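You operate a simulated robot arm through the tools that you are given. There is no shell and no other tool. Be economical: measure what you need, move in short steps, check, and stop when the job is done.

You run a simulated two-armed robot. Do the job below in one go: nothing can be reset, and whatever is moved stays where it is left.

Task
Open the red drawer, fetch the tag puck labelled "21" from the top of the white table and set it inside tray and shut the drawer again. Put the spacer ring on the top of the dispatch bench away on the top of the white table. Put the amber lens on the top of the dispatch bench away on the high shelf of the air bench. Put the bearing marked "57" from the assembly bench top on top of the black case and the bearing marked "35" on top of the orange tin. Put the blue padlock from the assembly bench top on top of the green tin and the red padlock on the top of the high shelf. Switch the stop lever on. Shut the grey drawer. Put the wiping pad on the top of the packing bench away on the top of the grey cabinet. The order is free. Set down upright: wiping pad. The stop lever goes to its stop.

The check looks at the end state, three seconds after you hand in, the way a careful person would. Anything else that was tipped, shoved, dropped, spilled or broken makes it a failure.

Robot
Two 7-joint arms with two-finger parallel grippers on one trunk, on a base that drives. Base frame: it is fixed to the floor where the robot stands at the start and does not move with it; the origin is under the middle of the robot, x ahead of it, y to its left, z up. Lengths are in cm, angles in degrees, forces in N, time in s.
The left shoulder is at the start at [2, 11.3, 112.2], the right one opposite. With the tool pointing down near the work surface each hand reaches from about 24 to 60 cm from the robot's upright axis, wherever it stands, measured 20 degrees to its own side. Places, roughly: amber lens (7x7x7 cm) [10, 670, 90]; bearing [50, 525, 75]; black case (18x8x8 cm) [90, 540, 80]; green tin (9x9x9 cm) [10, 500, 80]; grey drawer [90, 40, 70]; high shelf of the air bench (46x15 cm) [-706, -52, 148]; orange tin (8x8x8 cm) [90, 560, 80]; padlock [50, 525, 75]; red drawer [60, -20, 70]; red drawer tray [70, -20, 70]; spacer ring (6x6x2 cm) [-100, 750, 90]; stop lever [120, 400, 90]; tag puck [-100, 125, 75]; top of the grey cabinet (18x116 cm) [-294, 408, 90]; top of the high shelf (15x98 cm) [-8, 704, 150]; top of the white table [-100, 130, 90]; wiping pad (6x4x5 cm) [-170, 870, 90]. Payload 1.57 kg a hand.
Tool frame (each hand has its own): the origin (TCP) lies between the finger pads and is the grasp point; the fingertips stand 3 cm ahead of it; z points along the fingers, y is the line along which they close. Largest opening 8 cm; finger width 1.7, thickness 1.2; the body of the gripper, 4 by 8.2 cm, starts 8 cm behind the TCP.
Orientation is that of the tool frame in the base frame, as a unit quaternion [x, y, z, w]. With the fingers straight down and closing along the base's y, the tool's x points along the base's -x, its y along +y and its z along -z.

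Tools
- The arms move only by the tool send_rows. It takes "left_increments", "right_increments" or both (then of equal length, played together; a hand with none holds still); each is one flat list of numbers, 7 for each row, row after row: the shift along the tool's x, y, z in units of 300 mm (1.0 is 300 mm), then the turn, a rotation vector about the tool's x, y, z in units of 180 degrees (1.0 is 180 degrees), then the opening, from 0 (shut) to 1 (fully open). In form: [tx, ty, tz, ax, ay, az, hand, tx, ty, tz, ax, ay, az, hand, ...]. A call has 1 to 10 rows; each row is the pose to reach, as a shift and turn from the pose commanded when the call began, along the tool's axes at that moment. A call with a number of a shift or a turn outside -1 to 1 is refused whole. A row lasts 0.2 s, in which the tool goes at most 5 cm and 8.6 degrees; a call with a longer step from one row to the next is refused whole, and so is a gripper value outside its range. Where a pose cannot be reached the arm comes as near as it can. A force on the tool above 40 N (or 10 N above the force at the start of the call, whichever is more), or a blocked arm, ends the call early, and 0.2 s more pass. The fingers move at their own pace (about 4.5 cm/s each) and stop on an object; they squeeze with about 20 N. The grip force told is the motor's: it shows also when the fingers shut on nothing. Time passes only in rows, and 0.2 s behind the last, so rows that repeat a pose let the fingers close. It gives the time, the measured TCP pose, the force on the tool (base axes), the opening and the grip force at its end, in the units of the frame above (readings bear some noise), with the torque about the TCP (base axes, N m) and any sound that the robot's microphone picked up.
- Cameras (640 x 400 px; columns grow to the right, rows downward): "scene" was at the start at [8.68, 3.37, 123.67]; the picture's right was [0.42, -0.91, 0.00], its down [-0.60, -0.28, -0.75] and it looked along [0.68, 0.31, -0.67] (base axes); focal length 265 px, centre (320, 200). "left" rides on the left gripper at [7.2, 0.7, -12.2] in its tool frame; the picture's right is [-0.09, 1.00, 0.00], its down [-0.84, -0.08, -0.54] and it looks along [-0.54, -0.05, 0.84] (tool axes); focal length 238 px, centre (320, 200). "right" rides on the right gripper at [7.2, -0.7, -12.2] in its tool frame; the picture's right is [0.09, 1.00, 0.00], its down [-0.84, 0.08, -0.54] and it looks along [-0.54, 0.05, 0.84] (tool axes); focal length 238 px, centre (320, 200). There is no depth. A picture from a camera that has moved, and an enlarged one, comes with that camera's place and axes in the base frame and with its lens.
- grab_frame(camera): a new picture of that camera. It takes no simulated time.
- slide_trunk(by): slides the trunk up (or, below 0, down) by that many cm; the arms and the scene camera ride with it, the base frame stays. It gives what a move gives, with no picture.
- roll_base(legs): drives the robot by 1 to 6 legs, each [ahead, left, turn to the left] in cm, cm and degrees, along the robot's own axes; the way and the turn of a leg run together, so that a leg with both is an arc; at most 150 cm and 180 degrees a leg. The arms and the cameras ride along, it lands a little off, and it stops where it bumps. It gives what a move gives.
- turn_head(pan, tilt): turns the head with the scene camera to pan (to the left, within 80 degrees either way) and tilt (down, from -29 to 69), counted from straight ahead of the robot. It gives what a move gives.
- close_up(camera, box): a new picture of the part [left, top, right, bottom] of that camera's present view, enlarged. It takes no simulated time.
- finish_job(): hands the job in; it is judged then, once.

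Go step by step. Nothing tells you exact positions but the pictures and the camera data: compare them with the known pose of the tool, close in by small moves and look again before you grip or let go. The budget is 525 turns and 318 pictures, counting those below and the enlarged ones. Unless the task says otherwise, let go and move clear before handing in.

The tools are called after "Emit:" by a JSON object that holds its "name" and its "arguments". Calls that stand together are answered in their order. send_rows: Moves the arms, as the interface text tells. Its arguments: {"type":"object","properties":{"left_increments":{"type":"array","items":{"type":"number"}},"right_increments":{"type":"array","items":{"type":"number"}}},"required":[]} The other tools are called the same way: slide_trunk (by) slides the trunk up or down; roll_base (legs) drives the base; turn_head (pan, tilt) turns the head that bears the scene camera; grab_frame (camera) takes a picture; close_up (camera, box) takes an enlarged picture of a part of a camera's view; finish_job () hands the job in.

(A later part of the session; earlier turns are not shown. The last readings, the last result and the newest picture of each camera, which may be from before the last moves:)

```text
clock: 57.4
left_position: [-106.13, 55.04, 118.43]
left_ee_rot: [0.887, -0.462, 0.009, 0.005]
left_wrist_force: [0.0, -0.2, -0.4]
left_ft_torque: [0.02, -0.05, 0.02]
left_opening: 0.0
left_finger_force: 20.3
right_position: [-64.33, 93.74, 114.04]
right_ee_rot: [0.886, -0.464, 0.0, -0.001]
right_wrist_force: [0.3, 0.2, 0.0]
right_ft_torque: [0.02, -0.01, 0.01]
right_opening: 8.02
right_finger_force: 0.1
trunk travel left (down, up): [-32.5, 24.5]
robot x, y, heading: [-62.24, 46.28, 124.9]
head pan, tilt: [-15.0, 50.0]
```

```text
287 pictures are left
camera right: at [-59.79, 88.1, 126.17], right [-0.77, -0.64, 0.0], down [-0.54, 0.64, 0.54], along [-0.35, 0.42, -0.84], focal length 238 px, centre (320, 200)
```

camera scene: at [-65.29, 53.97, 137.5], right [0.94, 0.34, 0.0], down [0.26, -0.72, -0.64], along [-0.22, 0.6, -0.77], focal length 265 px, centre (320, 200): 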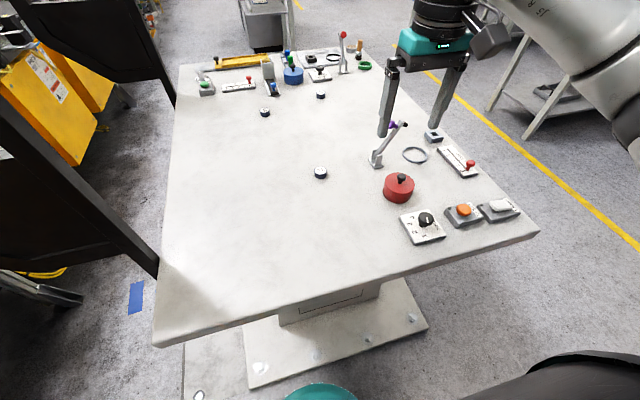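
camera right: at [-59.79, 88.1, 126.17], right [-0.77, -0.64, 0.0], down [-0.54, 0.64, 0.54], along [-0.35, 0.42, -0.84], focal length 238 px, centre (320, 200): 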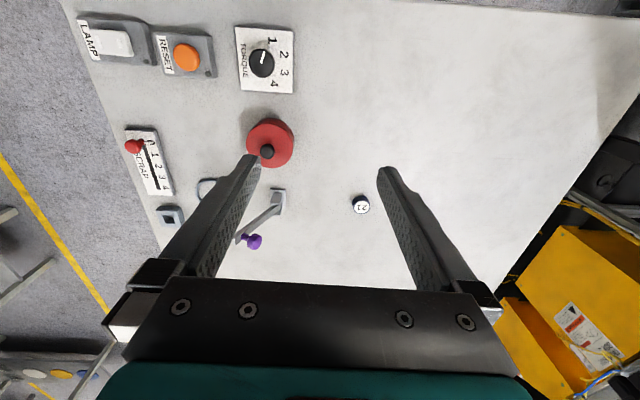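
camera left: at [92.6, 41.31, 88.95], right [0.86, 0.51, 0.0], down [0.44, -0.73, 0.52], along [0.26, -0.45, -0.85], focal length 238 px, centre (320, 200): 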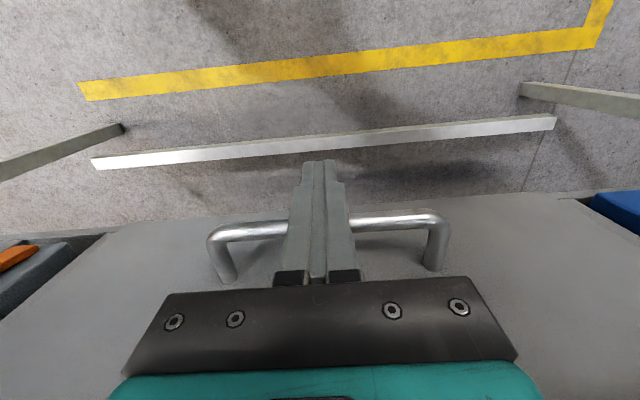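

Puck "21" is at about (-84,104). I creep 5 cm closer, lower the trunk, and bring the right hand above the puck, first sideways and then forward.

Emit:
{"name": "roll_base", "arguments": {"legs": [[5, 0, 0]]}}

Emit:
{"name": "send_rows", "arguments": {"right_increments": [0, 0.16, 0, 0, 0, 0, 1, 0, 0.34, 0, 0, 0, 0, 1, -0.16, 0.34, 0, 0, 0, 0, 1, -0.32, 0.34, 0, 0, 0, 0, 1, -0.48, 0.34, 0, 0, 0, 0, 1]}}

Emit:
{"name": "slide_trunk", "arguments": {"by": -15}}

Emit:
{"name": "grab_frame", "arguments": {"camera": "right"}}

```text
clock: 58.4
left_position: [-108.71, 58.86, 118.31]
left_ee_rot: [0.887, -0.461, 0.016, 0.008]
left_wrist_force: [0.2, 0.0, -0.1]
left_ft_torque: [0.0, -0.04, 0.05]
left_opening: 0.0
left_finger_force: 20.1
right_position: [-67.34, 97.98, 114.0]
right_ee_rot: [0.886, -0.463, 0.0, 0.0]
right_wrist_force: [-0.2, 0.0, 1.1]
right_ft_torque: [0.01, 0.03, 0.04]
right_opening: 7.99
right_finger_force: 0.1
trunk travel left (down, up): [-32.5, 24.5]
robot x, y, heading: [-65.04, 50.3, 124.9]
head pan, tilt: [-15.0, 50.0]
stopped in leg 1: the robot was blocked; the commanded pose is now the measured one
```

```text
refused: row 2 steps farther than a row can; nothing moved
```

```text
clock: 60.2
left_position: [-108.53, 58.77, 103.37]
left_ee_rot: [0.887, -0.461, 0.016, 0.008]
left_wrist_force: [1.6, -2.5, -2.2]
left_ft_torque: [0.17, 0.21, 0.06]
left_opening: 0.0
left_finger_force: 20.6
right_position: [-67.35, 97.84, 99.0]
right_ee_rot: [0.886, -0.464, 0.0, 0.0]
right_wrist_force: [0.1, 0.3, 0.0]
right_ft_torque: [0.02, -0.02, 0.0]
right_opening: 8.01
right_finger_force: 0.0
trunk travel left (down, up): [-17.5, 39.5]
robot x, y, heading: [-64.78, 50.41, 124.8]
head pan, tilt: [-15.0, 50.0]
```

```text
286 pictures are left
camera right: at [-62.78, 92.25, 111.17], right [-0.77, -0.64, 0.0], down [-0.54, 0.64, 0.54], along [-0.35, 0.41, -0.84], focal length 238 px, centre (320, 200)
```

right: 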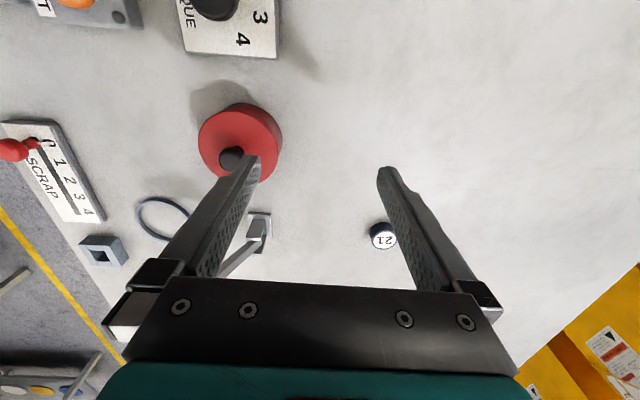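

The base was blocked just at the end, and the left hand shows a small force, perhaps touching the black guard. I look left.

Emit:
{"name": "turn_head", "arguments": {"pan": 45, "tilt": 35}}

Emit:
{"name": "grab_frame", "arguments": {"camera": "scene"}}

Emit:
{"name": "grab_frame", "arguments": {"camera": "left"}}

```text
clock: 61.5
left_position: [-108.7, 58.87, 103.28]
left_ee_rot: [0.887, -0.462, 0.015, 0.008]
left_wrist_force: [2.6, -3.9, -3.1]
left_ft_torque: [0.33, 0.26, 0.02]
left_opening: 0.0
left_finger_force: 19.8
right_position: [-67.27, 97.85, 99.03]
right_ee_rot: [0.886, -0.464, 0.0, 0.0]
right_wrist_force: [1.0, 0.3, -0.6]
right_ft_torque: [-0.02, -0.01, -0.01]
right_opening: 8.02
right_finger_force: 0.1
trunk travel left (down, up): [-17.5, 39.5]
robot x, y, heading: [-65.12, 49.98, 124.8]
head pan, tilt: [45.0, 35.0]
```

```text
285 pictures are left
camera scene: at [-74.22, 52.4, 124.68], right [0.18, 0.98, 0.0], down [0.56, -0.1, -0.82], along [-0.81, 0.14, -0.57], focal length 265 px, centre (320, 200)
```

scene: 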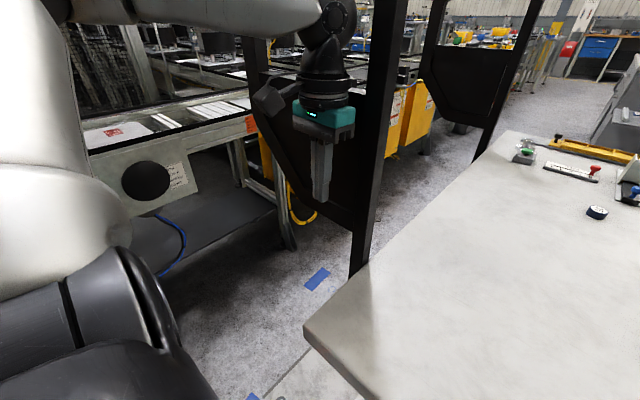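

```text
284 pictures are left
camera left: at [-105.38, 52.99, 115.75], right [-0.87, -0.5, 0.0], down [-0.43, 0.74, 0.51], along [-0.25, 0.45, -0.86], focal length 238 px, centre (320, 200)
```

left: 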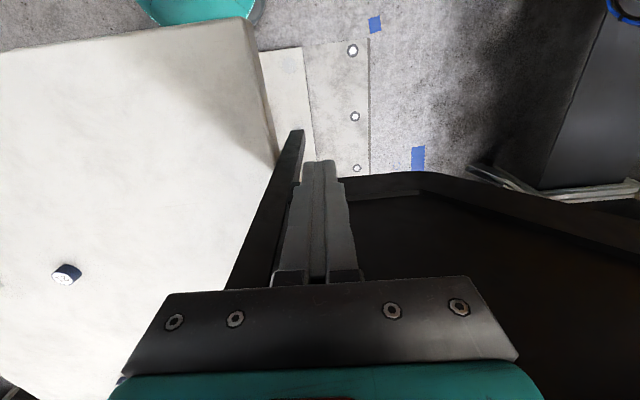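

The left hand touched the fixed black guard; I pull it back and inwards.

Emit:
{"name": "send_rows", "arguments": {"left_increments": [0.12, 0, 0, 0, 0, 0, 0, 0.25, -0.05, 0, 0, 0, 0, 0, 0.38, -0.12, 0, 0, 0, 0, 0, 0.4, -0.26, 0, 0, 0, 0, 0]}}

Emit:
{"name": "send_rows", "arguments": {"right_increments": [0, 0.13, 0, 0, 0, 0, 1, 0, 0.26, 0, 0, 0, 0, 1, 0, 0.34, 0, 0, 0, 0, 1, -0.16, 0.34, 0, 0, 0, 0, 1, -0.3, 0.34, 0, 0, 0, 0, 1]}}

Emit:
{"name": "grab_frame", "arguments": {"camera": "right"}}

Emit:
{"name": "turn_head", "arguments": {"pan": 0, "tilt": 45}}

Emit:
{"name": "grab_frame", "arguments": {"camera": "scene"}}

```text
clock: 62.5
left_position: [-95.43, 53.43, 103.64]
left_ee_rot: [0.887, -0.462, 0.015, 0.008]
left_wrist_force: [-0.6, 0.3, 0.4]
left_ft_torque: [-0.01, 0.03, 0.01]
left_opening: 0.01
left_finger_force: 19.7
right_position: [-67.26, 97.95, 98.93]
right_ee_rot: [0.886, -0.463, -0.001, 0.0]
right_wrist_force: [-0.4, 0.3, 0.1]
right_ft_torque: [0.0, 0.0, 0.02]
right_opening: 8.0
right_finger_force: 0.0
trunk travel left (down, up): [-17.5, 39.5]
robot x, y, heading: [-64.8, 50.25, 124.8]
head pan, tilt: [45.0, 35.0]
```

```text
clock: 63.7
left_position: [-95.6, 53.26, 103.65]
left_ee_rot: [0.887, -0.462, 0.016, 0.007]
left_wrist_force: [0.9, 0.5, -0.2]
left_ft_torque: [0.0, -0.04, 0.04]
left_opening: 0.01
left_finger_force: 20.2
right_position: [-81.05, 99.56, 98.81]
right_ee_rot: [0.887, -0.462, -0.001, 0.0]
right_wrist_force: [0.7, -0.3, 0.4]
right_ft_torque: [0.0, 0.0, 0.0]
right_opening: 8.01
right_finger_force: 0.1
trunk travel left (down, up): [-17.5, 39.5]
robot x, y, heading: [-65.11, 50.03, 124.6]
head pan, tilt: [45.0, 35.0]
```

```text
283 pictures are left
camera right: at [-76.52, 93.98, 110.95], right [-0.76, -0.64, 0.0], down [-0.54, 0.64, 0.54], along [-0.35, 0.41, -0.84], focal length 238 px, centre (320, 200)
```

right: 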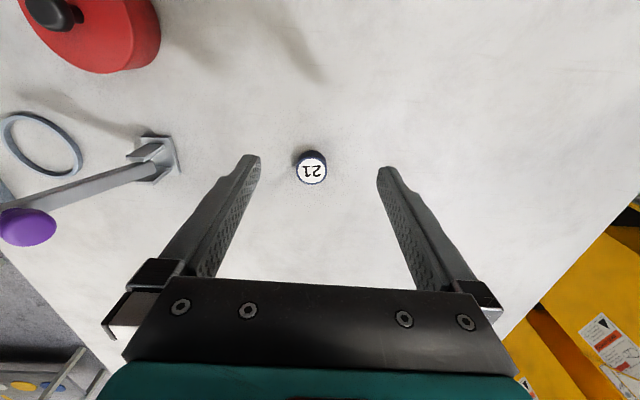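

```text
clock: 64.8
left_position: [-95.51, 53.38, 103.62]
left_ee_rot: [0.887, -0.461, 0.015, 0.008]
left_wrist_force: [0.6, 0.9, -0.2]
left_ft_torque: [-0.01, 0.01, -0.01]
left_opening: 0.0
left_finger_force: 19.8
right_position: [-80.94, 99.59, 98.73]
right_ee_rot: [0.886, -0.463, -0.001, 0.0]
right_wrist_force: [0.1, 0.1, 0.3]
right_ft_torque: [0.01, -0.02, 0.01]
right_opening: 8.01
right_finger_force: 0.0
trunk travel left (down, up): [-17.5, 39.5]
robot x, y, heading: [-65.49, 50.32, 124.9]
head pan, tilt: [0.0, 45.0]
```

```text
282 pictures are left
camera scene: at [-70.24, 57.56, 123.2], right [0.82, 0.57, 0.0], down [0.41, -0.58, -0.71], along [-0.41, 0.58, -0.71], focal length 265 px, centre (320, 200)
```

scene: 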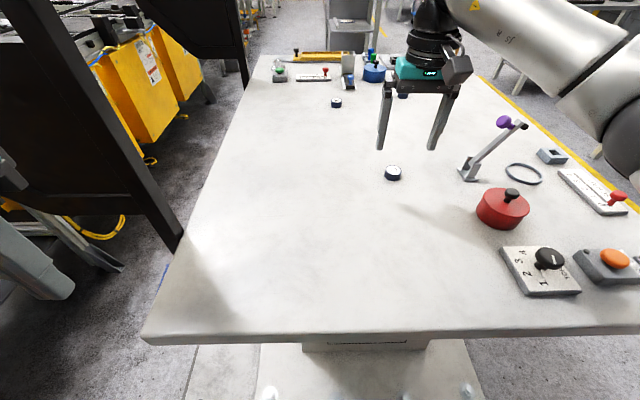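

Puck is 5.5 cm ahead of the TCP and 0.6 cm to the side. I shift over it and descend to just above, then check.

Emit:
{"name": "send_rows", "arguments": {"right_increments": [-0.1, -0.02, 0, 0, 0, 0, 1, -0.182, -0.02, 0, 0, 0, 0, 1, -0.182, -0.02, 0.12, 0, 0, 0, 1, -0.182, -0.02, 0.24, 0, 0, 0, 1, -0.182, -0.02, 0.28, 0, 0, 0, 1]}}

Emit:
{"name": "grab_frame", "arguments": {"camera": "right"}}

```text
clock: 66.0
left_position: [-95.48, 53.37, 103.61]
left_ee_rot: [0.887, -0.462, 0.015, 0.007]
left_wrist_force: [-0.2, 0.4, 0.4]
left_ft_torque: [-0.02, -0.02, 0.02]
left_opening: 0.0
left_finger_force: 19.7
right_position: [-83.45, 104.24, 90.53]
right_ee_rot: [0.886, -0.464, 0.0, 0.0]
right_wrist_force: [0.3, 0.7, -0.5]
right_ft_torque: [-0.01, 0.0, -0.02]
right_opening: 7.99
right_finger_force: 0.1
trunk travel left (down, up): [-17.5, 39.5]
robot x, y, heading: [-65.17, 50.08, 124.7]
head pan, tilt: [0.0, 45.0]
```

```text
281 pictures are left
camera right: at [-78.9, 98.72, 102.72], right [-0.76, -0.64, 0.0], down [-0.54, 0.64, 0.54], along [-0.35, 0.41, -0.84], focal length 238 px, centre (320, 200)
```

right: 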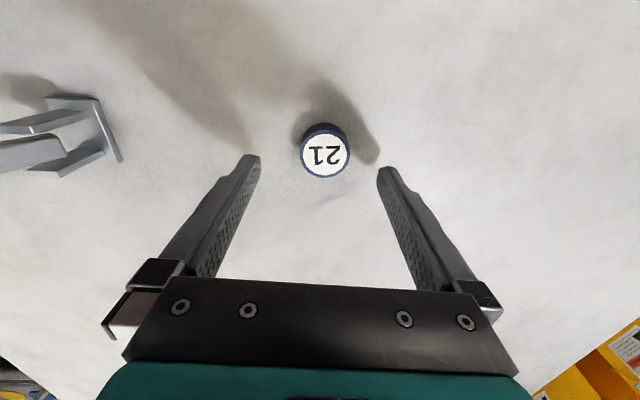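

The puck is centred within 0.4 cm. I descend and close.

Emit:
{"name": "send_rows", "arguments": {"right_increments": [0.013, 0.01, 0.05, 0, 0, 0, 1, 0.013, 0.01, 0.1, 0, 0, 0, 1, 0.013, 0.01, 0.13, 0, 0, 0, 1, 0.013, 0.01, 0.13, 0, 0, 0, 0, 0.013, 0.01, 0.13, 0, 0, 0, 0, 0.013, 0.01, 0.13, 0, 0, 0, 0, 0.013, 0.01, 0.13, 0, 0, 0, 0]}}

Emit:
{"name": "grab_frame", "arguments": {"camera": "right"}}

```text
clock: 66.6
left_position: [-95.51, 53.35, 103.65]
left_ee_rot: [0.887, -0.461, 0.014, 0.007]
left_wrist_force: [0.0, -0.1, -0.5]
left_ft_torque: [-0.01, -0.02, 0.0]
left_opening: 0.02
left_finger_force: 20.0
right_position: [-83.54, 104.08, 89.0]
right_ee_rot: [0.886, -0.463, -0.007, -0.003]
right_wrist_force: [4.2, -6.7, 14.2]
right_ft_torque: [0.09, -0.75, -0.34]
right_opening: 7.95
right_finger_force: 0.0
trunk travel left (down, up): [-17.5, 39.5]
robot x, y, heading: [-64.78, 50.36, 124.9]
head pan, tilt: [0.0, 45.0]
stopped in row 3 (right hand): the force on the tool passed its limit at 49 N (the readings are from after the stop); the commanded pose is now the measured one
```

```text
280 pictures are left
camera right: at [-78.95, 98.31, 101.13], right [-0.76, -0.64, 0.0], down [-0.54, 0.64, 0.55], along [-0.36, 0.42, -0.83], focal length 238 px, centre (320, 200)
```

right: 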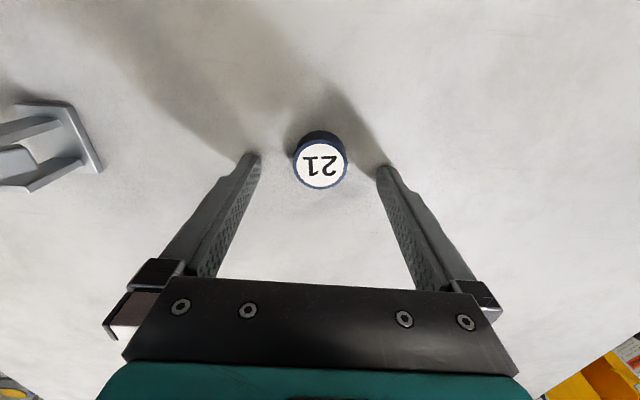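

Tips met the table at TCP z = 89, so the top is at z ≈ 86. With that the puck is 1.2 cm nearer to me; I lift slightly, correct, and close.

Emit:
{"name": "send_rows", "arguments": {"right_increments": [0, 0, -0.02, 0, 0, 0, 1, 0.04, -0.003, -0.02, 0, 0, 0, 1, 0.04, -0.003, -0.012, 0, 0, 0, 1]}}

Emit:
{"name": "grab_frame", "arguments": {"camera": "right"}}

```text
clock: 67.4
left_position: [-95.54, 53.33, 103.56]
left_ee_rot: [0.887, -0.462, 0.015, 0.008]
left_wrist_force: [0.1, 0.3, 0.0]
left_ft_torque: [-0.02, -0.04, 0.02]
left_opening: 0.0
left_finger_force: 19.9
right_position: [-82.86, 103.29, 89.03]
right_ee_rot: [0.887, -0.462, -0.005, -0.002]
right_wrist_force: [0.1, 0.3, 0.2]
right_ft_torque: [0.03, 0.03, 0.01]
right_opening: 8.0
right_finger_force: 0.0
trunk travel left (down, up): [-17.5, 39.5]
robot x, y, heading: [-64.89, 50.25, 125.0]
head pan, tilt: [0.0, 45.0]
```

```text
279 pictures are left
camera right: at [-78.1, 97.47, 101.18], right [-0.76, -0.64, 0.0], down [-0.54, 0.64, 0.55], along [-0.36, 0.42, -0.83], focal length 238 px, centre (320, 200)
```

right: 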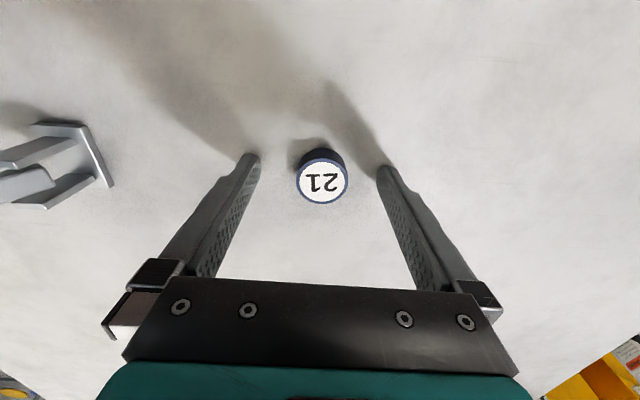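

Centred. Close now and lift a little.

Emit:
{"name": "send_rows", "arguments": {"right_increments": [0, 0, 0, 0, 0, 0, 0, 0, 0, 0, 0, 0, 0, 0, 0, 0, 0, 0, 0, 0, 0, 0, 0, 0, 0, 0, 0, 0, 0, 0, 0, 0, 0, 0, 0, 0, 0, -0.1, 0, 0, 0, 0, 0, 0, -0.2, 0, 0, 0, 0]}}

Emit:
{"name": "grab_frame", "arguments": {"camera": "right"}}

```text
clock: 69.0
left_position: [-95.47, 53.45, 103.67]
left_ee_rot: [0.887, -0.462, 0.016, 0.008]
left_wrist_force: [0.8, -0.2, 0.2]
left_ft_torque: [0.0, -0.01, -0.03]
left_opening: 0.0
left_finger_force: 19.9
right_position: [-82.74, 103.23, 95.05]
right_ee_rot: [0.886, -0.463, -0.006, -0.002]
right_wrist_force: [1.0, 0.2, -0.1]
right_ft_torque: [0.02, -0.02, 0.02]
right_opening: 3.17
right_finger_force: 20.2
trunk travel left (down, up): [-17.5, 39.5]
robot x, y, heading: [-65.01, 50.04, 124.9]
head pan, tilt: [0.0, 45.0]
```

```text
278 pictures are left
camera right: at [-78.24, 97.44, 107.11], right [-0.76, -0.64, 0.0], down [-0.54, 0.64, 0.55], along [-0.36, 0.42, -0.83], focal length 238 px, centre (320, 200)
```

right: 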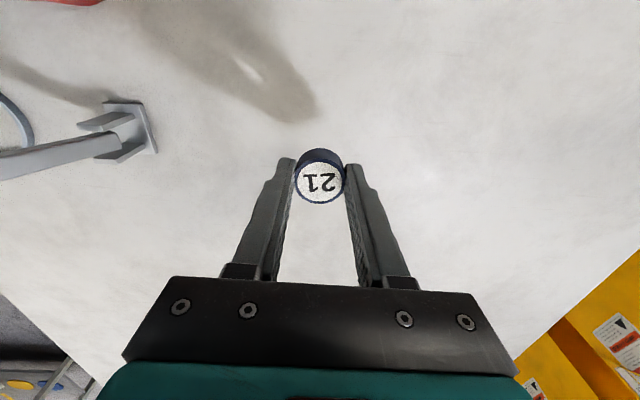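

Puck "21" is held. I raise the trunk and drive back to the open red drawer.

Emit:
{"name": "slide_trunk", "arguments": {"by": 15}}

Emit:
{"name": "roll_base", "arguments": {"legs": [[-30, 0, 0], [0, 0, -179], [10, 82, 0]]}}

Emit:
{"name": "grab_frame", "arguments": {"camera": "scene"}}

```text
clock: 70.8
left_position: [-95.56, 53.32, 118.63]
left_ee_rot: [0.887, -0.462, 0.016, 0.008]
left_wrist_force: [0.5, 0.6, 0.0]
left_ft_torque: [-0.02, -0.01, 0.04]
left_opening: 0.0
left_finger_force: 20.2
right_position: [-82.89, 103.16, 109.96]
right_ee_rot: [0.886, -0.463, -0.006, -0.002]
right_wrist_force: [-0.4, -0.2, 0.3]
right_ft_torque: [0.03, 0.04, -0.01]
right_opening: 3.18
right_finger_force: 20.4
trunk travel left (down, up): [-32.5, 24.5]
robot x, y, heading: [-64.66, 50.58, 125.1]
head pan, tilt: [0.0, 45.0]
```

```text
clock: 84.0
left_position: [52.16, 66.44, 118.64]
left_ee_rot: [0.431, 0.902, 0.007, -0.016]
left_wrist_force: [-0.2, -0.8, 0.4]
left_ft_torque: [0.05, 0.03, 0.01]
left_opening: 0.01
left_finger_force: 19.9
right_position: [42.98, 15.9, 109.94]
right_ee_rot: [0.432, 0.902, -0.001, 0.006]
right_wrist_force: [0.2, -0.8, 0.1]
right_ft_torque: [0.02, 0.01, 0.0]
right_opening: 3.18
right_finger_force: 20.1
trunk travel left (down, up): [-32.5, 24.5]
robot x, y, heading: [21.99, 67.68, -50.9]
head pan, tilt: [0.0, 45.0]
```

```text
277 pictures are left
camera scene: at [27.46, 60.33, 138.2], right [-0.78, -0.63, 0.0], down [-0.44, 0.55, -0.71], along [0.44, -0.55, -0.71], focal length 265 px, centre (320, 200)
```

scene: 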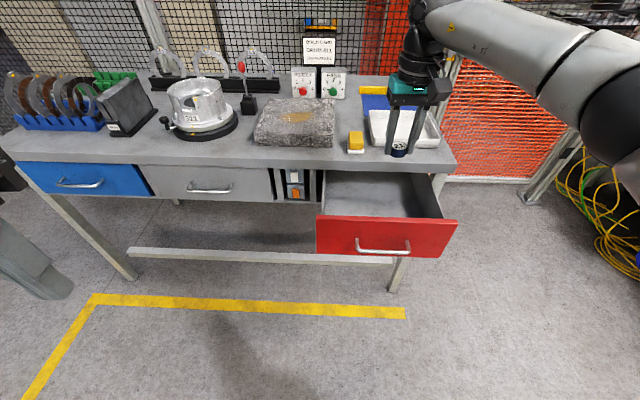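

I'm back, heading off by 3°. I correct and position the right hand above the drawer's inside.

Emit:
{"name": "roll_base", "arguments": {"legs": [[0, 0, -3.2], [12, 1.5, 0]]}}

Emit:
{"name": "grab_frame", "arguments": {"camera": "scene"}}

Emit:
{"name": "grab_frame", "arguments": {"camera": "right"}}

```text
clock: 85.7
left_position: [60.32, 55.85, 118.65]
left_ee_rot: [0.455, 0.89, 0.008, -0.016]
left_wrist_force: [0.5, -0.3, -0.1]
left_ft_torque: [0.06, 0.04, 0.02]
left_opening: 0.04
left_finger_force: 20.1
right_position: [48.41, 5.95, 109.9]
right_ee_rot: [0.457, 0.889, -0.002, 0.005]
right_wrist_force: [-0.4, -0.7, 0.0]
right_ft_torque: [0.04, -0.01, 0.0]
right_opening: 3.18
right_finger_force: 20.0
trunk travel left (down, up): [-32.5, 24.5]
robot x, y, heading: [29.61, 58.65, -54.6]
head pan, tilt: [0.0, 45.0]
```

```text
276 pictures are left
camera scene: at [35.29, 51.05, 138.19], right [-0.81, -0.58, 0.0], down [-0.41, 0.57, -0.71], along [0.41, -0.57, -0.71], focal length 265 px, centre (320, 200)
```

scene: 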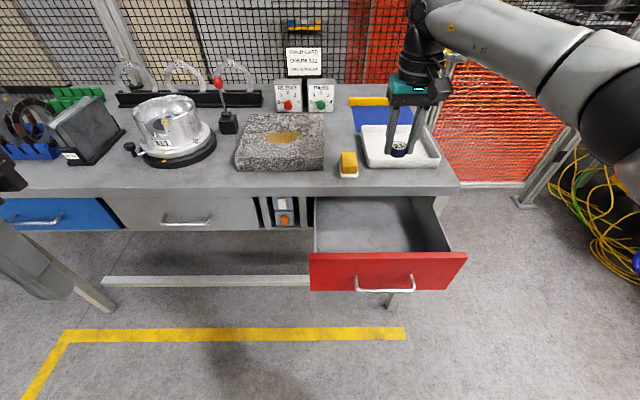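

```text
275 pictures are left
camera right: at [43.47, 11.39, 122.04], right [0.76, 0.66, 0.0], down [0.55, -0.63, 0.55], along [0.36, -0.42, -0.83], focal length 238 px, centre (320, 200)
```

right: 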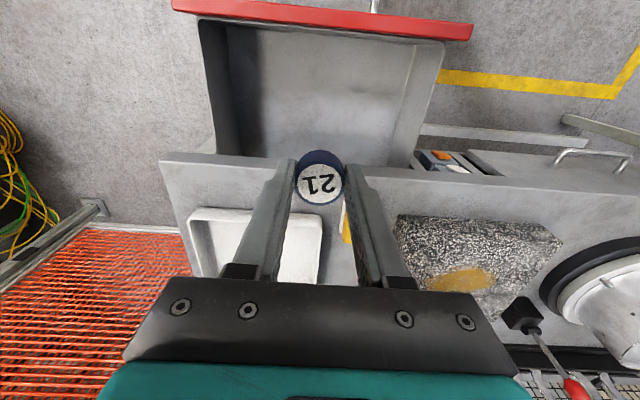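

The hand is above the middle of the drawer. I lower the trunk and arm to z ≈ 80, then look.

Emit:
{"name": "slide_trunk", "arguments": {"by": -15}}

Emit:
{"name": "send_rows", "arguments": {"right_increments": [0, 0, 0.13, 0, 0, 0, 0, 0, 0, 0.26, 0, 0, 0, 0, 0, 0, 0.38, 0, 0, 0, 0, 0, 0, 0.5, 0, 0, 0, 0]}}

Emit:
{"name": "grab_frame", "arguments": {"camera": "right"}}

Emit:
{"name": "grab_frame", "arguments": {"camera": "scene"}}

```text
clock: 87.4
left_position: [60.18, 55.97, 103.62]
left_ee_rot: [0.456, 0.89, 0.008, -0.015]
left_wrist_force: [-0.5, -0.2, 0.7]
left_ft_torque: [0.04, -0.04, -0.04]
left_opening: 0.01
left_finger_force: 19.9
right_position: [48.38, 6.06, 95.08]
right_ee_rot: [0.456, 0.89, -0.003, 0.006]
right_wrist_force: [-0.4, 0.2, 0.5]
right_ft_torque: [0.02, -0.03, 0.04]
right_opening: 3.18
right_finger_force: 19.6
trunk travel left (down, up): [-17.5, 39.5]
robot x, y, heading: [29.88, 58.41, -54.5]
head pan, tilt: [0.0, 45.0]
```

```text
clock: 88.4
left_position: [60.32, 55.86, 103.68]
left_ee_rot: [0.455, 0.89, 0.008, -0.015]
left_wrist_force: [-0.2, -0.7, 0.0]
left_ft_torque: [-0.07, 0.01, 0.02]
left_opening: 0.0
left_finger_force: 20.0
right_position: [48.47, 5.76, 79.84]
right_ee_rot: [0.456, 0.89, -0.002, 0.006]
right_wrist_force: [0.2, 0.6, 0.1]
right_ft_torque: [-0.03, -0.03, 0.04]
right_opening: 3.17
right_finger_force: 20.2
trunk travel left (down, up): [-17.5, 39.5]
robot x, y, heading: [30.0, 58.68, -53.9]
head pan, tilt: [0.0, 45.0]
```

```text
274 pictures are left
camera right: at [43.49, 11.29, 91.99], right [0.75, 0.66, 0.0], down [0.55, -0.63, 0.55], along [0.36, -0.42, -0.83], focal length 238 px, centre (320, 200)
```

right: 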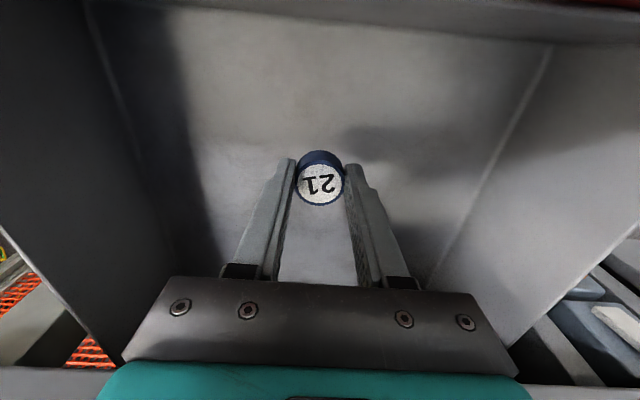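

```text
273 pictures are left
camera scene: at [35.21, 51.14, 123.19], right [-0.81, -0.58, 0.0], down [-0.41, 0.57, -0.71], along [0.41, -0.57, -0.71], focal length 265 px, centre (320, 200)
```

scene: 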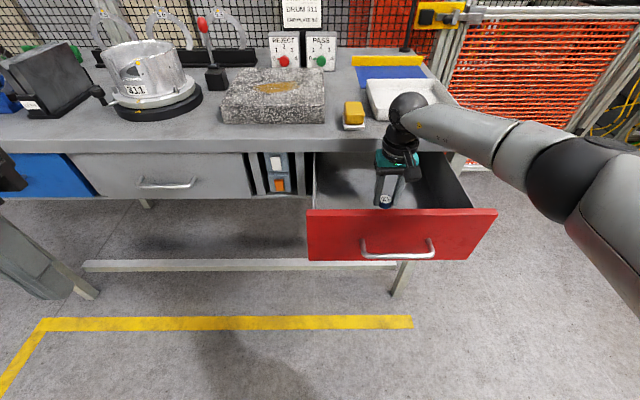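

Now I lower slowly until the puck touches the drawer floor.

Emit:
{"name": "send_rows", "arguments": {"right_increments": [0, 0, 0.02, 0, 0, 0, 0, 0, 0, 0.04, 0, 0, 0, 0, 0, 0, 0.06, 0, 0, 0, 0, 0, 0, 0.08, 0, 0, 0, 0, 0, 0, 0.1, 0, 0, 0, 0, 0, 0, 0.12, 0, 0, 0, 0, 0, 0, 0.14, 0, 0, 0, 0]}}

Emit:
{"name": "grab_frame", "arguments": {"camera": "right"}}

```text
clock: 90.0
left_position: [60.24, 56.01, 103.66]
left_ee_rot: [0.454, 0.891, 0.009, -0.015]
left_wrist_force: [-0.7, 0.7, -0.6]
left_ft_torque: [-0.01, 0.02, -0.01]
left_opening: 0.02
left_finger_force: 19.7
right_position: [48.55, 5.83, 75.77]
right_ee_rot: [0.456, 0.89, -0.002, 0.006]
right_wrist_force: [-1.5, -0.6, -0.8]
right_ft_torque: [-0.03, 0.04, 0.01]
right_opening: 3.2
right_finger_force: 19.5
trunk travel left (down, up): [-17.5, 39.5]
robot x, y, heading: [30.02, 58.88, -54.3]
head pan, tilt: [0.0, 45.0]
```

```text
272 pictures are left
camera right: at [43.55, 11.31, 87.9], right [0.76, 0.66, 0.0], down [0.55, -0.63, 0.55], along [0.36, -0.42, -0.83], focal length 238 px, centre (320, 200)
```

right: 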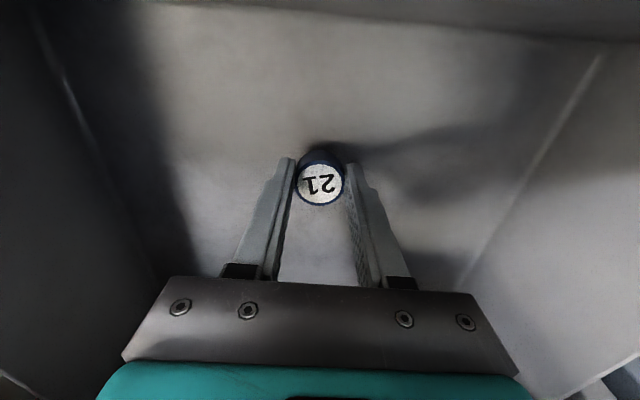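

Still no contact; the shadow is closing in, so I go on a little.

Emit:
{"name": "send_rows", "arguments": {"right_increments": [0, 0, 0.015, 0, 0, 0, 0, 0, 0, 0.03, 0, 0, 0, 0, 0, 0, 0.045, 0, 0, 0, 0, 0, 0, 0.06, 0, 0, 0, 0, 0, 0, 0.075, 0, 0, 0, 0, 0, 0, 0.09, 0, 0, 0, 0, 0, 0, 0.105, 0, 0, 0, 0, 0, 0, 0.12, 0, 0, 0, 0]}}

```text
clock: 91.6
left_position: [60.25, 55.93, 103.61]
left_ee_rot: [0.455, 0.89, 0.007, -0.015]
left_wrist_force: [-0.2, -1.1, -0.4]
left_ft_torque: [0.04, 0.02, 0.0]
left_opening: 0.02
left_finger_force: 19.9
right_position: [48.93, 5.24, 73.57]
right_ee_rot: [0.458, 0.889, -0.004, 0.015]
right_wrist_force: [-0.4, -0.7, 11.7]
right_ft_torque: [0.02, 0.11, 0.02]
right_opening: 3.17
right_finger_force: 20.0
trunk travel left (down, up): [-17.5, 39.5]
robot x, y, heading: [29.68, 58.46, -54.4]
head pan, tilt: [0.0, 45.0]
stopped in row 7 (right hand): the force on the tool passed its limit at 43 N (the readings are from after the stop); the commanded pose is now the measured one
```

The puck rests on the drawer floor. Release and rise.

Emit:
{"name": "send_rows", "arguments": {"right_increments": [0, 0, -0.01, 0, 0, 0, 0.4, 0, 0, -0.01, 0, 0, 0, 0.7, 0, 0, -0.01, 0, 0, 0, 0.7, 0, 0, -0.15, 0, 0, 0, 0.7, 0, 0, -0.3, 0, 0, 0, 0.7, 0, 0, -0.45, 0, 0, 0, 0.7, 0, 0, -0.6, 0, 0, 0, 0.7, 0, 0, -0.75, 0, 0, 0, 0.7, 0, 0, -0.85, 0, 0, 0, 0.7]}}

Emit:
{"name": "grab_frame", "arguments": {"camera": "right"}}

```text
clock: 93.6
left_position: [60.23, 55.87, 103.64]
left_ee_rot: [0.456, 0.89, 0.008, -0.015]
left_wrist_force: [0.6, 0.3, 0.4]
left_ft_torque: [0.0, 0.02, 0.0]
left_opening: 0.01
left_finger_force: 20.1
right_position: [48.34, 5.9, 98.89]
right_ee_rot: [0.457, 0.889, -0.003, 0.012]
right_wrist_force: [0.2, -0.2, -0.5]
right_ft_torque: [0.0, 0.02, 0.01]
right_opening: 5.58
right_finger_force: 0.1
trunk travel left (down, up): [-17.5, 39.5]
robot x, y, heading: [29.65, 58.89, -54.2]
head pan, tilt: [0.0, 45.0]
```

```text
271 pictures are left
camera right: at [43.22, 11.47, 110.83], right [0.76, 0.65, 0.0], down [0.54, -0.63, 0.56], along [0.37, -0.43, -0.83], focal length 238 px, centre (320, 200)
```

right: 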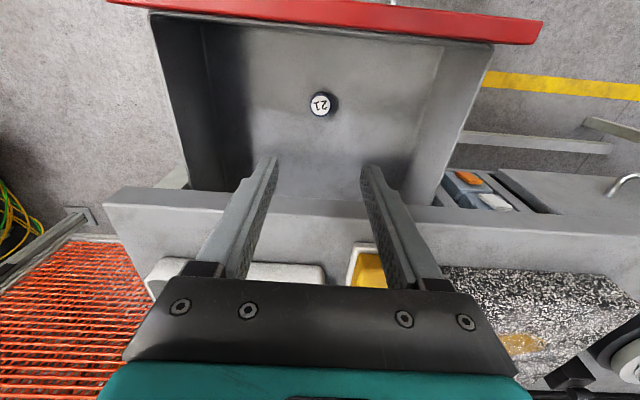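

The puck lies flat in the drawer. Now I bring the closed right fingers in front of the handle to push the drawer shut.

Emit:
{"name": "send_rows", "arguments": {"right_increments": [0.14, 0, 0, 0, 0, 0, 0, 0.28, 0, 0, 0, 0, 0, 0, 0.42, 0, 0, 0, 0, 0, 0, 0.56, 0, 0, 0, 0, 0, 0, 0.7, 0, 0, 0, 0, 0, 0, 0.7, 0, 0.15, 0, 0, 0, 0, 0.7, 0, 0.3, 0, 0, 0, 0, 0.7, 0, 0.45, 0, 0, 0, 0, 0.7, 0, 0.6, 0, 0, 0, 0, 0.7, 0, 0.73, 0, 0, 0, 0]}}

Emit:
{"name": "grab_frame", "arguments": {"camera": "right"}}

```text
clock: 95.8
left_position: [60.23, 55.92, 103.67]
left_ee_rot: [0.456, 0.89, 0.007, -0.015]
left_wrist_force: [-0.2, -0.2, -0.9]
left_ft_torque: [0.0, 0.01, 0.02]
left_opening: 0.0
left_finger_force: 19.4
right_position: [36.32, 22.52, 76.63]
right_ee_rot: [0.456, 0.89, -0.004, 0.012]
right_wrist_force: [0.3, 0.3, 0.0]
right_ft_torque: [-0.03, 0.02, -0.01]
right_opening: 0.0
right_finger_force: 20.5
trunk travel left (down, up): [-17.5, 39.5]
robot x, y, heading: [29.82, 58.74, -54.3]
head pan, tilt: [0.0, 45.0]
```

```text
270 pictures are left
camera right: at [31.2, 28.16, 88.6], right [0.76, 0.65, 0.0], down [0.54, -0.62, 0.56], along [0.37, -0.43, -0.83], focal length 238 px, centre (320, 200)
```

right: 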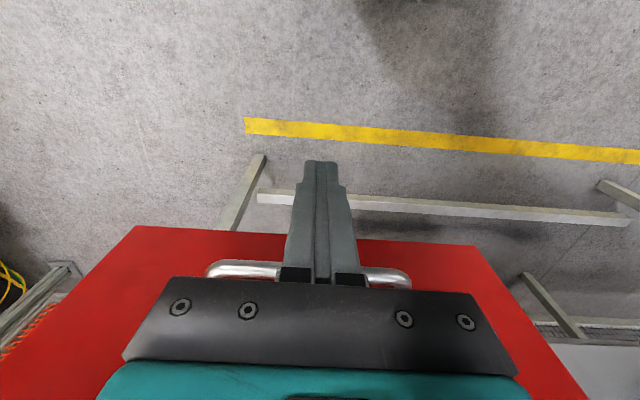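

Positioned in front of the red handle. I push gently with the arm.

Emit:
{"name": "send_rows", "arguments": {"right_increments": [-0.07, 0, 0, 0, 0, 0, 0, -0.14, 0, 0, 0, 0, 0, 0, -0.2, 0, 0, 0, 0, 0, 0, -0.26, 0, 0, 0, 0, 0, 0, -0.32, 0, 0, 0, 0, 0, 0, -0.38, 0, 0, 0, 0, 0, 0, -0.44, 0, 0, 0, 0, 0, 0, -0.5, 0, 0, 0, 0, 0, 0]}}

Emit:
{"name": "roll_base", "arguments": {"legs": [[9, 0, 0]]}}

Emit:
{"name": "grab_frame", "arguments": {"camera": "scene"}}

```text
clock: 97.6
left_position: [60.29, 55.93, 103.72]
left_ee_rot: [0.455, 0.89, 0.008, -0.016]
left_wrist_force: [-0.1, 0.4, 1.0]
left_ft_torque: [0.0, 0.04, -0.02]
left_opening: 0.0
left_finger_force: 20.0
right_position: [45.25, 10.18, 76.92]
right_ee_rot: [0.457, 0.889, -0.004, 0.012]
right_wrist_force: [0.4, 0.2, 0.0]
right_ft_torque: [-0.04, -0.02, 0.0]
right_opening: 0.0
right_finger_force: 19.9
trunk travel left (down, up): [-17.5, 39.5]
robot x, y, heading: [29.6, 58.89, -54.2]
head pan, tilt: [0.0, 45.0]
```

```text
clock: 98.7
left_position: [65.46, 48.51, 103.57]
left_ee_rot: [0.457, 0.889, 0.008, -0.016]
left_wrist_force: [0.0, -0.1, 0.1]
left_ft_torque: [0.03, 0.01, -0.02]
left_opening: 0.0
left_finger_force: 19.9
right_position: [50.48, 2.85, 76.86]
right_ee_rot: [0.457, 0.889, -0.003, 0.01]
right_wrist_force: [0.2, -0.3, -0.2]
right_ft_torque: [0.01, 0.01, 0.02]
right_opening: 0.0
right_finger_force: 19.6
trunk travel left (down, up): [-17.5, 39.5]
robot x, y, heading: [35.25, 51.26, -54.5]
head pan, tilt: [0.0, 45.0]
```

```text
269 pictures are left
camera scene: at [40.46, 43.8, 123.19], right [-0.81, -0.58, 0.0], down [-0.41, 0.57, -0.71], along [0.41, -0.57, -0.71], focal length 265 px, centre (320, 200)
```

scene: 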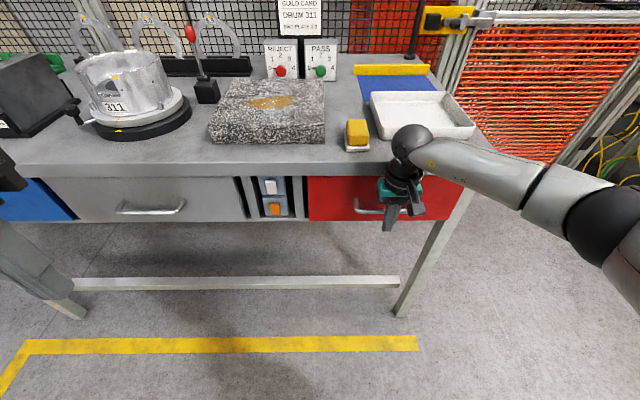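

Nearly shut. I finish with force-limited arm steps.

Emit:
{"name": "send_rows", "arguments": {"right_increments": [-0.03, 0, 0, 0, 0, 0, 0, -0.06, 0, 0, 0, 0, 0, 0, -0.09, 0, 0, 0, 0, 0, 0, -0.12, 0, 0, 0, 0, 0, 0, -0.15, 0, 0, 0, 0, 0, 0, -0.18, 0, 0, 0, 0, 0, 0, -0.21, 0, 0, 0, 0, 0, 0]}}

Emit:
{"name": "grab_frame", "arguments": {"camera": "scene"}}

```text
clock: 99.5
left_position: [65.22, 48.94, 103.78]
left_ee_rot: [0.456, 0.89, 0.007, -0.014]
left_wrist_force: [0.4, 0.6, -0.6]
left_ft_torque: [0.02, -0.03, 0.02]
left_opening: 0.0
left_finger_force: 19.9
right_position: [51.16, 2.0, 76.8]
right_ee_rot: [0.454, 0.891, -0.002, 0.002]
right_wrist_force: [-16.9, 19.1, 12.6]
right_ft_torque: [-2.05, -1.96, 0.29]
right_opening: 0.0
right_finger_force: 20.1
trunk travel left (down, up): [-17.5, 39.5]
robot x, y, heading: [34.99, 51.31, -54.4]
head pan, tilt: [0.0, 45.0]
stopped in row 3 (right hand): the force on the tool passed its limit at 53 N (the readings are from after the stop); the commanded pose is now the measured one
```

```text
268 pictures are left
camera scene: at [40.1, 44.24, 123.25], right [-0.81, -0.58, 0.0], down [-0.41, 0.57, -0.71], along [0.41, -0.58, -0.7], focal length 265 px, centre (320, 200)
```

scene: 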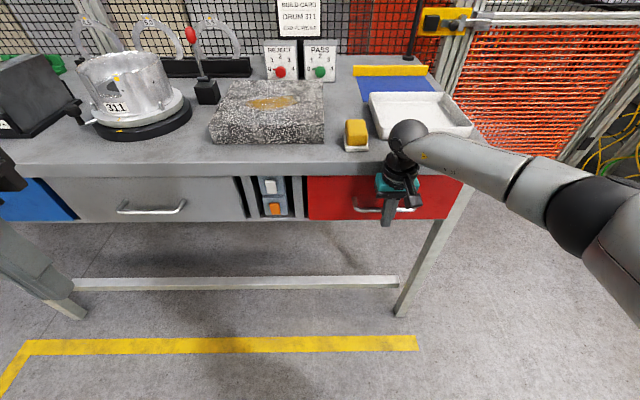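

The red drawer is shut. I withdraw, and go on north toward the stop lever and the assembly bench.

Emit:
{"name": "send_rows", "arguments": {"right_increments": [0.15, 0, 0, 0, 0, 0, 0, 0.3, 0, 0, 0, 0, 0, 0, 0.3, 0, -0.15, 0, 0, 0, 0, 0.3, 0, -0.3, 0, 0, 0, 0, 0.3, 0, -0.45, 0, 0, 0, 0, 0.3, 0, -0.6, 0, 0, 0, 0, 0.3, 0, -0.75, 0, 0, 0, 0]}}

Emit:
{"name": "roll_base", "arguments": {"legs": [[-30, 0, 0], [0, 0, 144]]}}

Emit:
{"name": "turn_head", "arguments": {"pan": 0, "tilt": 10}}

Emit:
{"name": "grab_frame", "arguments": {"camera": "scene"}}

```text
clock: 101.1
left_position: [65.54, 48.64, 103.52]
left_ee_rot: [0.456, 0.89, 0.008, -0.016]
left_wrist_force: [0.8, 0.5, 0.0]
left_ft_torque: [-0.02, 0.01, 0.01]
left_opening: 0.0
left_finger_force: 19.9
right_position: [45.83, 8.92, 99.07]
right_ee_rot: [0.456, 0.89, -0.001, 0.002]
right_wrist_force: [-1.1, 0.2, -0.3]
right_ft_torque: [-0.01, 0.01, 0.02]
right_opening: 0.01
right_finger_force: 19.9
trunk travel left (down, up): [-17.5, 39.5]
robot x, y, heading: [35.02, 51.46, -54.2]
head pan, tilt: [0.0, 45.0]
```

```text
clock: 108.9
left_position: [-3.89, 96.54, 103.63]
left_ee_rot: [-0.688, 0.725, -0.012, -0.013]
left_wrist_force: [0.1, -0.1, 0.2]
left_ft_torque: [0.03, 0.01, 0.02]
left_opening: 0.0
left_finger_force: 19.5
right_position: [36.1, 115.22, 98.92]
right_ee_rot: [-0.689, 0.724, 0.003, 0.002]
right_wrist_force: [-0.2, 0.2, 0.0]
right_ft_torque: [-0.03, -0.02, -0.03]
right_opening: 0.0
right_finger_force: 20.1
trunk travel left (down, up): [-17.5, 39.5]
robot x, y, heading: [17.87, 75.48, 86.9]
head pan, tilt: [0.0, 45.0]
```

```text
clock: 109.9
left_position: [-4.06, 96.5, 103.66]
left_ee_rot: [-0.688, 0.725, -0.012, -0.013]
left_wrist_force: [0.0, -1.0, 0.2]
left_ft_torque: [0.01, -0.01, -0.01]
left_opening: 0.0
left_finger_force: 19.5
right_position: [36.09, 115.26, 98.87]
right_ee_rot: [-0.69, 0.724, 0.002, 0.003]
right_wrist_force: [0.5, -0.6, 0.0]
right_ft_torque: [0.01, 0.01, 0.0]
right_opening: 0.0
right_finger_force: 20.3
trunk travel left (down, up): [-17.5, 39.5]
robot x, y, heading: [17.99, 75.18, 86.9]
head pan, tilt: [0.0, 10.0]
```

```text
267 pictures are left
camera scene: at [18.66, 85.46, 128.68], right [1.0, -0.05, 0.0], down [-0.01, -0.17, -0.98], along [0.05, 0.98, -0.17], focal length 265 px, centre (320, 200)
```

scene: 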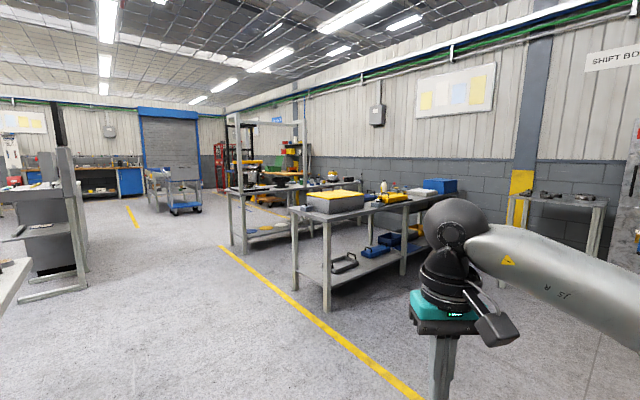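

Ahead are two benches: the nearer should hold the stop lever, the farther is the assembly bench. I zoom.

Emit:
{"name": "close_up", "arguments": {"camera": "scene", "box": [220, 130, 480, 260]}}

```text
2.46 times, centred on (350, 195) of scene
camera zoom: at [18.66, 85.46, 128.68], right [1.0, -0.05, 0.0], down [-0.01, -0.17, -0.98], along [0.05, 0.98, -0.17], focal length 652 px, centre (246, 212)
```

zoom: 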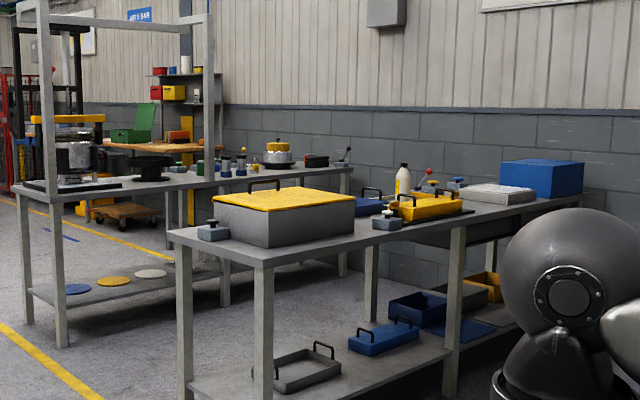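

I drive closer along the aisle.

Emit:
{"name": "roll_base", "arguments": {"legs": [[130, -35, 3]]}}

Emit:
{"name": "turn_head", "arguments": {"pan": -10, "tilt": 15}}

Emit:
{"name": "grab_frame", "arguments": {"camera": "scene"}}

```text
clock: 116.8
left_position: [33.01, 226.3, 103.49]
left_ee_rot: [0.709, -0.705, 0.012, 0.013]
left_wrist_force: [-0.2, 0.1, 0.3]
left_ft_torque: [0.01, 0.0, -0.02]
left_opening: 0.01
left_finger_force: 19.8
right_position: [72.08, 247.35, 99.07]
right_ee_rot: [0.711, -0.703, -0.003, -0.002]
right_wrist_force: [0.3, 0.3, 0.4]
right_ft_torque: [-0.02, 0.01, 0.0]
right_opening: 0.02
right_finger_force: 20.1
trunk travel left (down, up): [-17.5, 39.5]
robot x, y, heading: [56.25, 206.51, 90.5]
head pan, tilt: [0.0, 10.0]
```

```text
clock: 117.5
left_position: [33.14, 226.35, 103.66]
left_ee_rot: [0.71, -0.704, 0.012, 0.011]
left_wrist_force: [0.1, 0.7, 0.4]
left_ft_torque: [-0.03, -0.03, 0.01]
left_opening: 0.01
left_finger_force: 20.1
right_position: [71.96, 247.39, 98.91]
right_ee_rot: [0.711, -0.703, -0.003, -0.003]
right_wrist_force: [1.3, 0.2, 0.2]
right_ft_torque: [-0.01, -0.02, 0.03]
right_opening: 0.0
right_finger_force: 20.0
trunk travel left (down, up): [-17.5, 39.5]
robot x, y, heading: [56.59, 206.32, 90.3]
head pan, tilt: [-10.0, 15.0]
```

```text
265 pictures are left
camera scene: at [57.96, 216.5, 127.88], right [0.99, -0.17, 0.0], down [-0.04, -0.26, -0.97], along [0.16, 0.95, -0.26], focal length 265 px, centre (320, 200)
```

scene: 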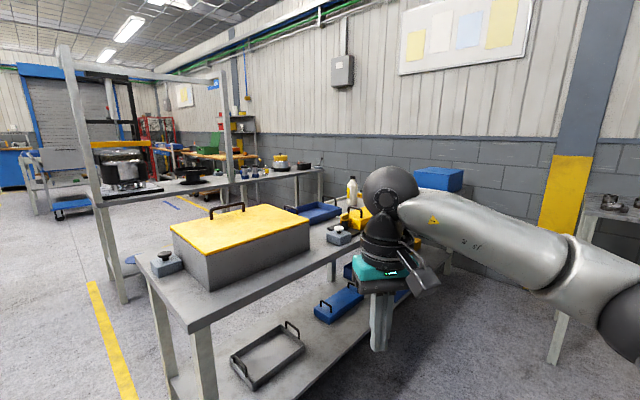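

The bench corner is at about (34,281), top z ≈ 78. I turn square to the bench and slide right along it to see the lever.

Emit:
{"name": "roll_base", "arguments": {"legs": [[0, 0, 35.7], [8, -120, 0]]}}

Emit:
{"name": "turn_head", "arguments": {"pan": 0, "tilt": 25}}

Emit:
{"name": "grab_frame", "arguments": {"camera": "scene"}}

```text
clock: 125.3
left_position: [118.52, 286.76, 103.59]
left_ee_rot: [0.893, -0.451, 0.015, 0.006]
left_wrist_force: [0.5, 0.8, -0.8]
left_ft_torque: [0.01, 0.0, 0.01]
left_opening: 0.02
left_finger_force: 20.3
right_position: [137.71, 326.71, 98.91]
right_ee_rot: [0.893, -0.45, -0.002, -0.001]
right_wrist_force: [1.2, 0.1, -0.2]
right_ft_torque: [-0.03, 0.0, -0.02]
right_opening: 0.0
right_finger_force: 19.5
trunk travel left (down, up): [-17.5, 39.5]
robot x, y, heading: [149.3, 284.3, 126.4]
head pan, tilt: [-10.0, 15.0]
```

```text
clock: 126.0
left_position: [118.68, 286.84, 103.65]
left_ee_rot: [0.892, -0.451, 0.016, 0.008]
left_wrist_force: [0.3, 0.7, -0.1]
left_ft_torque: [0.02, 0.0, 0.04]
left_opening: 0.01
left_finger_force: 19.6
right_position: [137.66, 326.71, 99.05]
right_ee_rot: [0.893, -0.45, -0.003, -0.002]
right_wrist_force: [1.2, -0.5, 0.4]
right_ft_torque: [-0.02, 0.0, 0.03]
right_opening: 0.0
right_finger_force: 20.3
trunk travel left (down, up): [-17.5, 39.5]
robot x, y, heading: [149.06, 284.45, 126.2]
head pan, tilt: [0.0, 25.0]
```

```text
264 pictures are left
camera scene: at [143.09, 292.46, 126.26], right [0.81, 0.59, 0.0], down [0.25, -0.34, -0.91], along [-0.54, 0.73, -0.42], focal length 265 px, centre (320, 200)
```

scene: 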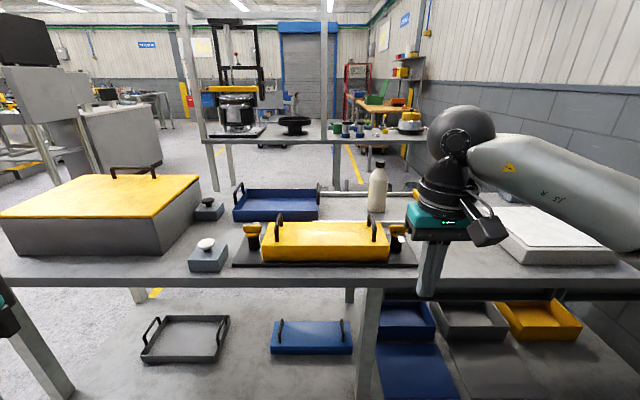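

I zoom on the bench items to find the stop lever.

Emit:
{"name": "close_up", "arguments": {"camera": "scene", "box": [180, 150, 420, 280]}}

Emit:
{"name": "grab_frame", "arguments": {"camera": "right"}}

```text
2.67 times, centred on (300, 215) of scene
camera zoom: at [143.09, 292.46, 126.26], right [0.81, 0.59, 0.0], down [0.25, -0.34, -0.91], along [-0.54, 0.73, -0.42], focal length 706 px, centre (373, 160)
```

zoom: 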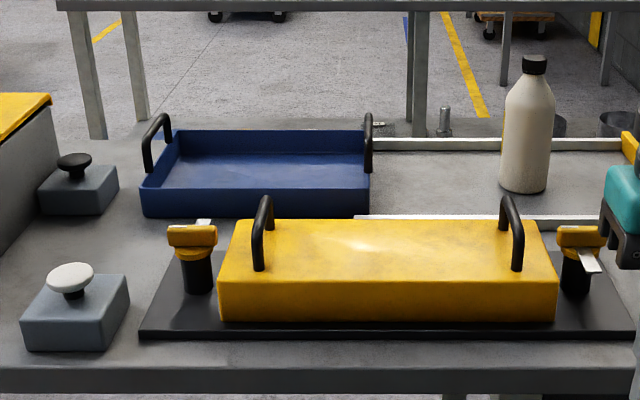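

```text
262 pictures are left
camera right: at [142.45, 321.2, 111.14], right [-0.75, -0.67, 0.0], down [-0.56, 0.62, 0.55], along [-0.36, 0.41, -0.84], focal length 238 px, centre (320, 200)
```

right: 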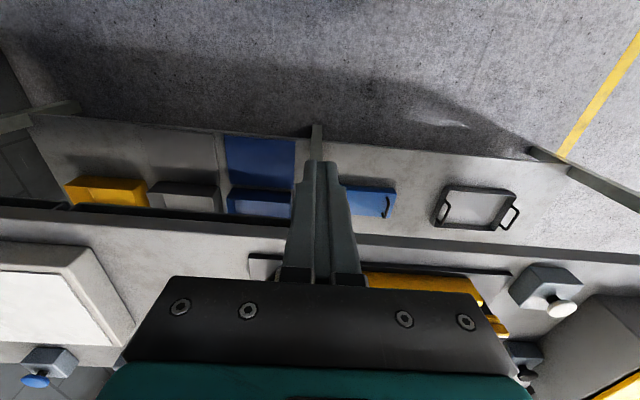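

More items are behind my arm to the right (a blue knob). I shift right 35 cm.

Emit:
{"name": "roll_base", "arguments": {"legs": [[0, -35, 0]]}}

Emit:
{"name": "turn_head", "arguments": {"pan": 5, "tilt": 30}}

Emit:
{"name": "grab_frame", "arguments": {"camera": "scene"}}

```text
clock: 128.3
left_position: [146.69, 307.45, 103.58]
left_ee_rot: [0.891, -0.454, 0.015, 0.008]
left_wrist_force: [0.1, 1.1, 0.8]
left_ft_torque: [0.0, 0.04, -0.03]
left_opening: 0.0
left_finger_force: 20.2
right_position: [166.14, 347.29, 99.01]
right_ee_rot: [0.891, -0.453, -0.003, -0.001]
right_wrist_force: [1.6, 0.8, 0.0]
right_ft_torque: [-0.04, 0.02, 0.03]
right_opening: 0.01
right_finger_force: 20.0
trunk travel left (down, up): [-17.5, 39.5]
robot x, y, heading: [176.92, 304.89, 125.7]
head pan, tilt: [0.0, 25.0]
```

```text
clock: 128.9
left_position: [146.59, 307.34, 103.65]
left_ee_rot: [0.891, -0.453, 0.016, 0.008]
left_wrist_force: [-0.6, 0.6, -0.1]
left_ft_torque: [-0.02, 0.0, 0.0]
left_opening: 0.03
left_finger_force: 20.1
right_position: [166.08, 347.32, 98.98]
right_ee_rot: [0.892, -0.452, -0.003, 0.0]
right_wrist_force: [-0.6, -0.1, 0.1]
right_ft_torque: [-0.02, 0.0, -0.02]
right_opening: 0.0
right_finger_force: 19.2
trunk travel left (down, up): [-17.5, 39.5]
robot x, y, heading: [177.04, 304.74, 125.8]
head pan, tilt: [5.0, 30.0]
```

```text
261 pictures are left
camera scene: at [170.67, 312.32, 125.46], right [0.76, 0.65, 0.0], down [0.33, -0.38, -0.87], along [-0.57, 0.66, -0.5], focal length 265 px, centre (320, 200)
```

scene: 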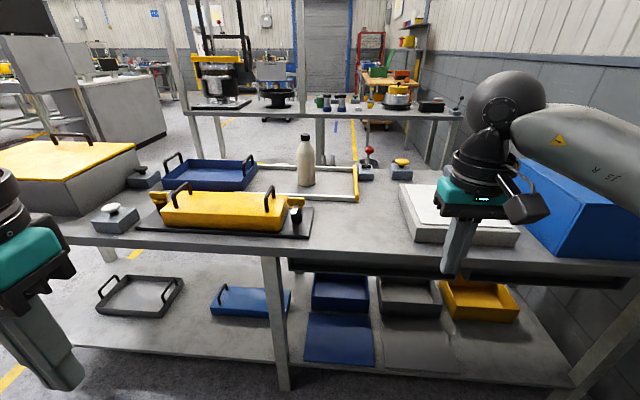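

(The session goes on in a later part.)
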